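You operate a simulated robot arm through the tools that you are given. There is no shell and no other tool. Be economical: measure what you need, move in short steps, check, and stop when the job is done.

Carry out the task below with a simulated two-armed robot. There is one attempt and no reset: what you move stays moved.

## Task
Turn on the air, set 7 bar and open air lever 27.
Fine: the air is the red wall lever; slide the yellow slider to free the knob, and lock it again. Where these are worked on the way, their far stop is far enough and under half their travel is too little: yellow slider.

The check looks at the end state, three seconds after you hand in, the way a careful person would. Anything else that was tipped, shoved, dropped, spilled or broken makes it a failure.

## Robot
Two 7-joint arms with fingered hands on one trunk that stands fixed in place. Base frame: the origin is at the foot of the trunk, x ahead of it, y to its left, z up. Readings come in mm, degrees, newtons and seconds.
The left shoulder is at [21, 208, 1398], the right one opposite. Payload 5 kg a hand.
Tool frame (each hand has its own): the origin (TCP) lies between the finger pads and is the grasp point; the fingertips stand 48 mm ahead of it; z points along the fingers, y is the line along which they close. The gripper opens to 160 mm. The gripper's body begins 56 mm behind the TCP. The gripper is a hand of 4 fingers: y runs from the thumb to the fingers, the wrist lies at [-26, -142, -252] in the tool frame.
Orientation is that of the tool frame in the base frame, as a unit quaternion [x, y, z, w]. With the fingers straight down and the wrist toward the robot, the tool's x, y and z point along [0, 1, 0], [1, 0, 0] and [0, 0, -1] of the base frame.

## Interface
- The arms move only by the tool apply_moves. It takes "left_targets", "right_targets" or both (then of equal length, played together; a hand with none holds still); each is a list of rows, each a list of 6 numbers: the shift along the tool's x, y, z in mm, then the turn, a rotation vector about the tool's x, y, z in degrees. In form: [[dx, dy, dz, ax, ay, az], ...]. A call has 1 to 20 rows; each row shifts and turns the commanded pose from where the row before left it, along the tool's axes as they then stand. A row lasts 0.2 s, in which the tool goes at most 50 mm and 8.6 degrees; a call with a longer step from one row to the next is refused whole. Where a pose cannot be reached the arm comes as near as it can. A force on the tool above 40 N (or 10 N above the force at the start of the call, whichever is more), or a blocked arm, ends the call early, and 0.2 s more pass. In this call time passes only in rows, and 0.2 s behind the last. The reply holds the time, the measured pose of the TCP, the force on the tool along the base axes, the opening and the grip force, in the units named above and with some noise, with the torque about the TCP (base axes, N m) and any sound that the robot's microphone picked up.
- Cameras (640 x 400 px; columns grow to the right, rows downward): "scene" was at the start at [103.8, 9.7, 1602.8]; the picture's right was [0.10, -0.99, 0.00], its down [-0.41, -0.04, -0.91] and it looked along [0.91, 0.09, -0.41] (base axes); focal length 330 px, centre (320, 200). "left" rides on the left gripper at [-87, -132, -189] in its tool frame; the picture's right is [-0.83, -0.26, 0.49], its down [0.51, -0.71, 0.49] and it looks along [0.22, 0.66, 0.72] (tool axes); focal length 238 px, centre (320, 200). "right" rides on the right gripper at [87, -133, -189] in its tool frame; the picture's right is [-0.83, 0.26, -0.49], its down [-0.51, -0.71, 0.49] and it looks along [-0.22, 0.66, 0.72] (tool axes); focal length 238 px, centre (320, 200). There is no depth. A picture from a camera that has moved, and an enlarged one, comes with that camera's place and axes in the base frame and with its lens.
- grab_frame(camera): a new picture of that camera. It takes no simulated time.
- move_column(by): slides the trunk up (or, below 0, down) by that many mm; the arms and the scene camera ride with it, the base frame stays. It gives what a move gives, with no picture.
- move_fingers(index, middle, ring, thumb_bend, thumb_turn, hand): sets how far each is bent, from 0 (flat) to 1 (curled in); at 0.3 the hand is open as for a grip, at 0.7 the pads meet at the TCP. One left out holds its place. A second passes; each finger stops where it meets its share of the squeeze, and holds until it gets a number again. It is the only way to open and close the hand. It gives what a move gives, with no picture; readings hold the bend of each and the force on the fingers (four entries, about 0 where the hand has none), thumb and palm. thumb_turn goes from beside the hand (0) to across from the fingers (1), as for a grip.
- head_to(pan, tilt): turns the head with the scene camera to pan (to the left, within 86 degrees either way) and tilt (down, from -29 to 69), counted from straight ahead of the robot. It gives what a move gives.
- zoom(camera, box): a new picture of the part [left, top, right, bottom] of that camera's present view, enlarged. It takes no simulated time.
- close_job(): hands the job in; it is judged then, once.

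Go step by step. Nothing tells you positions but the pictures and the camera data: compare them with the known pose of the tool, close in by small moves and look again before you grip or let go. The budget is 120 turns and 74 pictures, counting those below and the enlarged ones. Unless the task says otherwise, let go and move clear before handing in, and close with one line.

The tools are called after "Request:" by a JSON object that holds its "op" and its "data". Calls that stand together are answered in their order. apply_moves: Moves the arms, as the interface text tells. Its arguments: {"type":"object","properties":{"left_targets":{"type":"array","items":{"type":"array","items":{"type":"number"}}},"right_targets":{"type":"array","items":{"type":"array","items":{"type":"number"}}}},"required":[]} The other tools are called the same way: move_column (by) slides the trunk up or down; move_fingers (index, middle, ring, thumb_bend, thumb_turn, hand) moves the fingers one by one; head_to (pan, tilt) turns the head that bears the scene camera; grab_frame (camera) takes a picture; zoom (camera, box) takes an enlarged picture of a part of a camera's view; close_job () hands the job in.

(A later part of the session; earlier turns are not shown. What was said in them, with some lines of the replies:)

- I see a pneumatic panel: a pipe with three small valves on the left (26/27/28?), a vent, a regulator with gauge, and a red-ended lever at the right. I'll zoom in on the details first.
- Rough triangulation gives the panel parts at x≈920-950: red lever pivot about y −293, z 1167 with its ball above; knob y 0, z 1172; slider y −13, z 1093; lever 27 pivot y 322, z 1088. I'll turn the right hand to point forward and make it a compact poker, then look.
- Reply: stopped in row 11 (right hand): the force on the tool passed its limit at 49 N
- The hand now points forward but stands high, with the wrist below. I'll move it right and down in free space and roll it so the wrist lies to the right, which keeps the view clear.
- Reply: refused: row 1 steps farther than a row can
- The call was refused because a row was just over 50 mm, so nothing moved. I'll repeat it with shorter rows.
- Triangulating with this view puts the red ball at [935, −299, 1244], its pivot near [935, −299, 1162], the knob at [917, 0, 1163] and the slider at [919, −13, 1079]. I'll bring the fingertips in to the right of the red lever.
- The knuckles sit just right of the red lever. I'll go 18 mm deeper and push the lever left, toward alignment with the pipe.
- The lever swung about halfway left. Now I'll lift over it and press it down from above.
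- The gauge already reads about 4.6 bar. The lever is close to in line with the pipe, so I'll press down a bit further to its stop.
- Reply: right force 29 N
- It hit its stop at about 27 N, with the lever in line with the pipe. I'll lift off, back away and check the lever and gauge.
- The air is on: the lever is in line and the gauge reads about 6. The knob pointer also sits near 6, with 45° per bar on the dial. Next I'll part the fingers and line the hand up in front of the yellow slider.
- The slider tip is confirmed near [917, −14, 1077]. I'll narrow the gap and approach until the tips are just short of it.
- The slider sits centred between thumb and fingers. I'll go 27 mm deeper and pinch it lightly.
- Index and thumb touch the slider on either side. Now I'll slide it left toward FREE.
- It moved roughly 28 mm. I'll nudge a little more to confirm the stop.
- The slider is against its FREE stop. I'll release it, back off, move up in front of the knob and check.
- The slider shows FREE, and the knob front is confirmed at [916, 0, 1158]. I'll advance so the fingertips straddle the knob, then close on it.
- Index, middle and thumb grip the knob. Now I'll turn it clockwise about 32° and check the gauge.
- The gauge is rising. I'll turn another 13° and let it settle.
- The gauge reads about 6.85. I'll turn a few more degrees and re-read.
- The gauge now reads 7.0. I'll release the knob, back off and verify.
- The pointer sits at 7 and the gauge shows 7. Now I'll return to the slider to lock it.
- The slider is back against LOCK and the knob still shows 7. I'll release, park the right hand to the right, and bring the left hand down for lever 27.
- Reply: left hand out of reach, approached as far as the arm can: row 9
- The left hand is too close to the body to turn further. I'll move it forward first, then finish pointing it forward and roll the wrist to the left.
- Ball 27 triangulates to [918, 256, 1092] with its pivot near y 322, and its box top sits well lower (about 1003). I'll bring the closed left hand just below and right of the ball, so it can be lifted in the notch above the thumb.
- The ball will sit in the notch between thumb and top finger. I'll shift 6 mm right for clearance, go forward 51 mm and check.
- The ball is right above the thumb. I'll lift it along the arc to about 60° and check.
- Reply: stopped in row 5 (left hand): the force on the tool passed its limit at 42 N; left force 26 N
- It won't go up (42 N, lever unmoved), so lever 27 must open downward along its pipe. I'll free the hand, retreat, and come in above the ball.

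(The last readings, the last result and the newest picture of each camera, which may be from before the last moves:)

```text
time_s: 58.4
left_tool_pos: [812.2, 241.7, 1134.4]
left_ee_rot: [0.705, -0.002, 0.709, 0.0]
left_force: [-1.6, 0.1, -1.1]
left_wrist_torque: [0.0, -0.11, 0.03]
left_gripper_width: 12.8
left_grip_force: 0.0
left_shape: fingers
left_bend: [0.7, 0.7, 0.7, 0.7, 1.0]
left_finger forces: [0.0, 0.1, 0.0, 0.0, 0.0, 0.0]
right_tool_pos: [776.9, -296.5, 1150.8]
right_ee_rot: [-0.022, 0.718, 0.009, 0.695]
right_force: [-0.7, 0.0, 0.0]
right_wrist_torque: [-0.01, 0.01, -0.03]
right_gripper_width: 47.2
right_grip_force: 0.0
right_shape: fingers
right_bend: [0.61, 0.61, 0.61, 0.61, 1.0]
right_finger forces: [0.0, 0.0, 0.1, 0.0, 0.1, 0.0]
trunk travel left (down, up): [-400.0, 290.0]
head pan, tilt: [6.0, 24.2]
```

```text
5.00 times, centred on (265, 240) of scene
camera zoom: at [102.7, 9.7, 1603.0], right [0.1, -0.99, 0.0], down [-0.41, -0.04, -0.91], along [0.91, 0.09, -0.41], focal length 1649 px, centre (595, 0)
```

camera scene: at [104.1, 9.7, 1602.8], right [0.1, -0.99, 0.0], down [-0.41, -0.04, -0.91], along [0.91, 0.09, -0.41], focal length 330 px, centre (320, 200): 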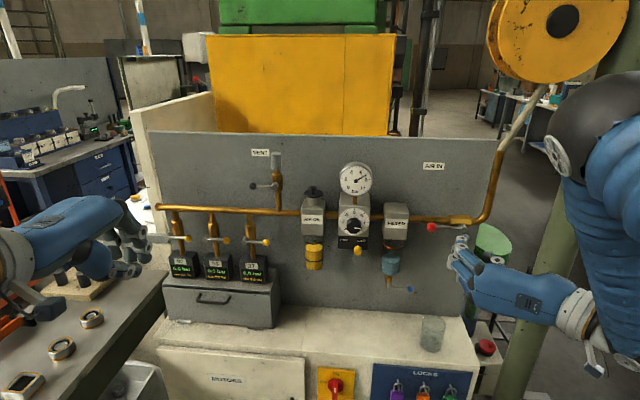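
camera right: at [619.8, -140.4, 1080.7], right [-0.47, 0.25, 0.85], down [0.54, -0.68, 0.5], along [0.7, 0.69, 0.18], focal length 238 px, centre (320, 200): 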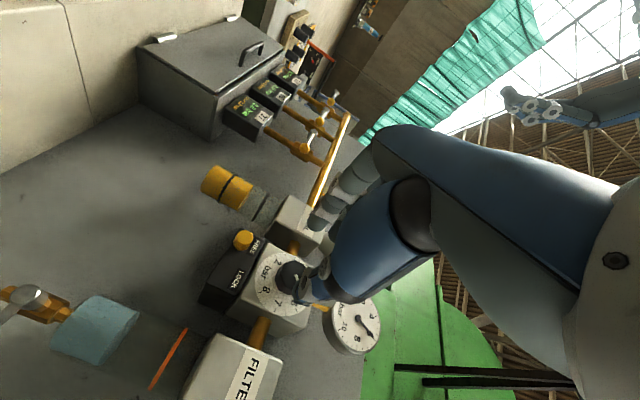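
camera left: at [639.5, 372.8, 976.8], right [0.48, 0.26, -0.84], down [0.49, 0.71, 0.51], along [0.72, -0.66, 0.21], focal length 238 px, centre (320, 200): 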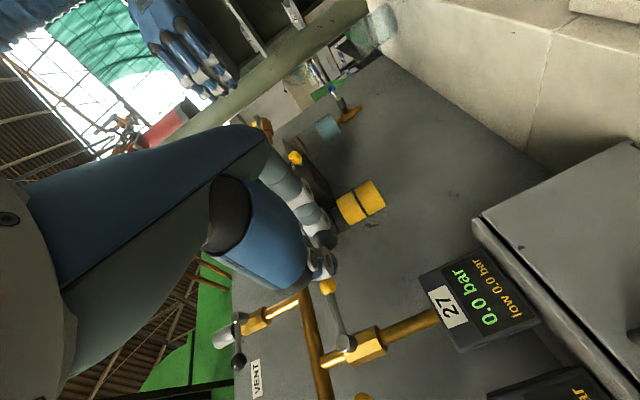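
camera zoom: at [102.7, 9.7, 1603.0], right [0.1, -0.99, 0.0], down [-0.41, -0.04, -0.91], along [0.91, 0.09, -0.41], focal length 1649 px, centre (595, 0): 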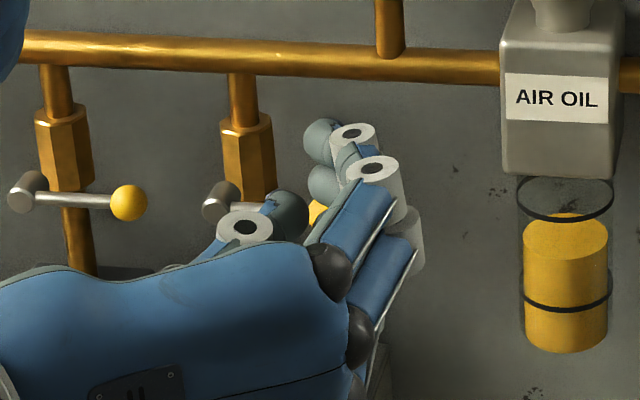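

Request:
{"op": "apply_moves", "data": {"left_targets": [[0, 6, 0, 0, 0, 0], [0, 0, 33, 0, 0, 0], [0, 0, 33, 0, 0, 0], [-8, -5, 0, 0, 0, 0], [-11.5, -1, 0, 0, 0, 0], [-11.1, -3, 0, 0, 0, 0], [-10.4, -4.8, 0, 0, 0, 0], [-9.4, -6.6, 0, 0, 0, 0], [-8.2, -8.2, 0, 0, 0, 0]]}}

Request:
{"op": "zoom", "data": {"camera": "left", "box": [220, 180, 480, 380]}}

Request:
{"op": "zoom", "data": {"camera": "scene", "box": [210, 200, 320, 280]}}

```text
time_s: 60.4
left_tool_pos: [882.2, 266.9, 1077.0]
left_ee_rot: [0.705, -0.002, 0.71, 0.0]
left_force: [0.0, 1.0, 0.2]
left_wrist_torque: [0.03, -0.01, -0.03]
left_gripper_width: 12.3
left_grip_force: 0.1
left_shape: fingers
left_bend: [0.7, 0.7, 0.7, 0.7, 1.0]
left_finger forces: [0.0, 0.0, 0.1, 0.0, 0.0, 0.0]
right_tool_pos: [777.6, -295.3, 1148.9]
right_ee_rot: [-0.023, 0.718, 0.009, 0.696]
right_force: [0.5, 0.9, -0.2]
right_wrist_torque: [0.01, 0.0, -0.03]
right_gripper_width: 47.0
right_grip_force: 0.0
right_shape: fingers
right_bend: [0.61, 0.61, 0.61, 0.61, 1.0]
right_finger forces: [0.1, 0.1, 0.0, 0.0, 0.0, 0.0]
trunk travel left (down, up): [-400.0, 290.0]
head pan, tilt: [6.0, 24.2]
```

```text
2.00 times, centred on (350, 280) of left
camera zoom: at [694.9, 399.8, 988.3], right [0.49, 0.26, -0.83], down [0.49, 0.71, 0.51], along [0.72, -0.66, 0.22], focal length 477 px, centre (260, 40)
```

zoom: 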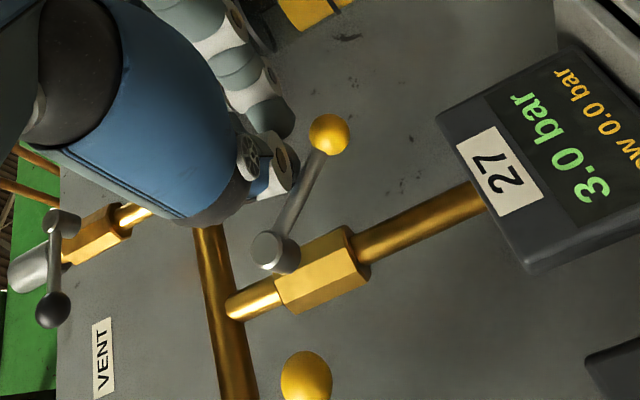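

```text
5.00 times, centred on (265, 240) of scene
camera zoom: at [104.6, 10.6, 1602.8], right [0.1, -0.99, 0.0], down [-0.41, -0.04, -0.91], along [0.91, 0.09, -0.41], focal length 1649 px, centre (595, 0)
```

zoom: 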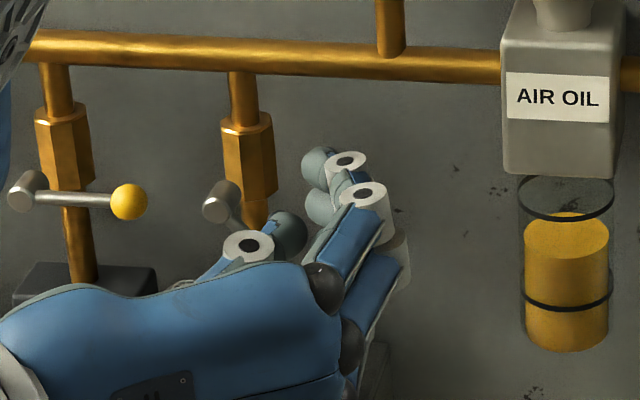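

It moves down, and box 27 now reads 3 bar. I'll continue along the arc to the stop.

Request:
{"op": "apply_moves", "data": {"left_targets": [[-6.6, -9.4, 0, 0, 0, 0], [-4.8, -10.4, 0, 0, 0, 0], [-3, -11, 0, 0, 0, 0], [-1, -11.5, 0, 0, 0, 0]]}}

Request:
{"op": "zoom", "data": {"camera": "left", "box": [220, 180, 480, 380]}}

```text
time_s: 61.4
left_tool_pos: [882.3, 301.9, 1062.3]
left_ee_rot: [0.704, -0.004, 0.71, 0.002]
left_force: [-5.9, -21.2, 1.1]
left_wrist_torque: [-0.04, -0.12, -0.63]
left_gripper_width: 6.3
left_grip_force: 13.2
left_shape: fingers
left_bend: [0.67, 0.7, 0.7, 0.73, 1.0]
left_finger forces: [0.0, 0.0, 0.1, 0.1, 26.6, 0.1]
right_tool_pos: [776.4, -298.4, 1150.8]
right_ee_rot: [-0.021, 0.719, 0.009, 0.695]
right_force: [0.1, 0.3, -0.4]
right_wrist_torque: [0.03, 0.02, -0.05]
right_gripper_width: 47.1
right_grip_force: 0.2
right_shape: fingers
right_bend: [0.61, 0.61, 0.61, 0.61, 1.0]
right_finger forces: [0.0, 0.0, 0.0, 0.1, 0.0, 0.1]
trunk travel left (down, up): [-400.0, 290.0]
head pan, tilt: [6.0, 24.2]
```

```text
2.00 times, centred on (350, 280) of left
camera zoom: at [695.5, 436.6, 974.0], right [0.49, 0.26, -0.83], down [0.49, 0.7, 0.51], along [0.72, -0.66, 0.22], focal length 477 px, centre (260, 40)
```

zoom: 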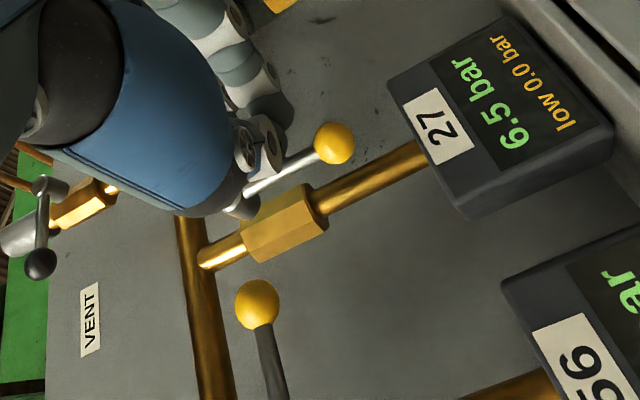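

Lever 27 now lies along its pipe against its stop, and the box reads 6.5 bar and rising. I'll back the hand off to the right and away, then verify.

Request:
{"op": "apply_moves", "data": {"left_targets": [[0, 20, 0, 0, 0, 0], [0, 10, -30, 0, 0, 0], [0, 0, -45, 0, 0, 0], [0, 0, -45, 0, 0, 0], [40, -20, 0, 0, 0, 0], [40, -20, 0, 0, 0, 0], [40, -25, 0, 0, 0, 0], [0, -45, 0, 0, 0, 0], [0, -45, 0, 0, 0, 0], [0, -45, 0, 0, 0, 0], [0, 0, 0, 0, 0, 0], [0, 0, 0, 0, 0, 0], [0, 0, 0, 0, 0, 0]]}}

Request:
{"op": "zoom", "data": {"camera": "scene", "box": [150, 150, 310, 290]}}

Request:
{"op": "zoom", "data": {"camera": "scene", "box": [310, 150, 480, 290]}}

Request:
{"op": "zoom", "data": {"camera": "scene", "box": [344, 164, 376, 192]}}

```text
time_s: 64.2
left_tool_pos: [762.5, 474.3, 1183.4]
left_ee_rot: [0.705, -0.001, 0.709, 0.0]
left_force: [-0.2, -0.5, 1.1]
left_wrist_torque: [0.01, 0.0, 0.02]
left_gripper_width: 12.4
left_grip_force: 0.0
left_shape: fingers
left_bend: [0.7, 0.7, 0.7, 0.7, 1.0]
left_finger forces: [0.0, 0.1, 0.1, 0.0, 0.1, 0.0]
right_tool_pos: [777.0, -296.6, 1149.2]
right_ee_rot: [-0.022, 0.718, 0.009, 0.695]
right_force: [0.4, 0.3, -0.2]
right_wrist_torque: [-0.01, 0.0, -0.02]
right_gripper_width: 47.3
right_grip_force: 0.0
right_shape: fingers
right_bend: [0.61, 0.61, 0.61, 0.61, 1.0]
right_finger forces: [0.1, 0.1, 0.1, 0.1, 0.1, 0.0]
trunk travel left (down, up): [-400.0, 290.0]
head pan, tilt: [6.0, 24.2]
```

```text
2.86 times, centred on (230, 220) of scene
camera zoom: at [104.2, 9.8, 1602.8], right [0.1, -0.99, 0.0], down [-0.41, -0.04, -0.91], along [0.91, 0.1, -0.41], focal length 942 px, centre (577, 143)
```

zoom: 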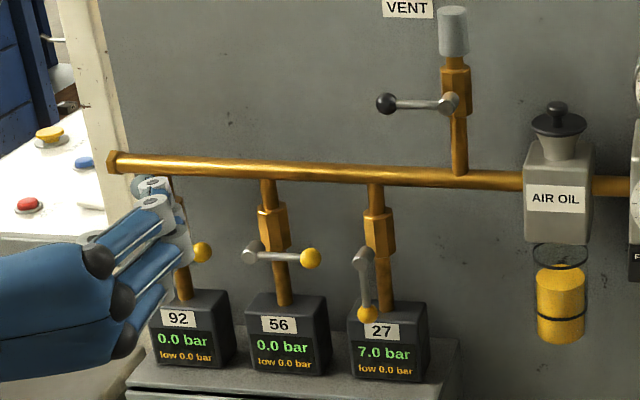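

```text
2.86 times, centred on (395, 220) of scene
camera zoom: at [104.2, 9.8, 1602.8], right [0.1, -0.99, 0.0], down [-0.41, -0.04, -0.91], along [0.91, 0.1, -0.41], focal length 942 px, centre (106, 143)
```

zoom: 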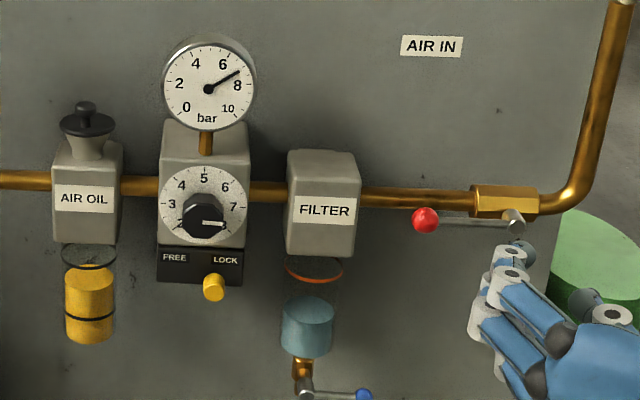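

```text
14.29 times, centred on (360, 178) of scene
camera zoom: at [104.2, 9.8, 1602.8], right [0.1, -0.99, 0.0], down [-0.41, -0.04, -0.91], along [0.91, 0.1, -0.41], focal length 4712 px, centre (-251, 514)
```

zoom: 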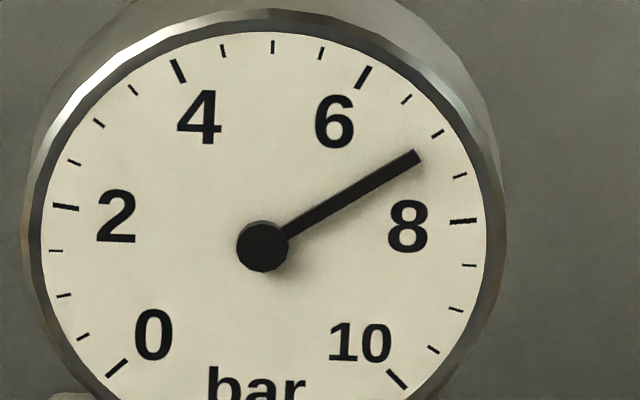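

Box 27 reads 7.0 bar, the gauge reads 7, the slider is at LOCK and the red lever is in line with its pipe. The other levers have not moved and both hands are clear, so I'm handing in.

Request:
{"op": "close_job", "data": {}}

```text
The job is handed in.
```

The air is on, the regulator is set to 7 bar and locked again, and lever 27 is open with its box reading 7.0 bar.
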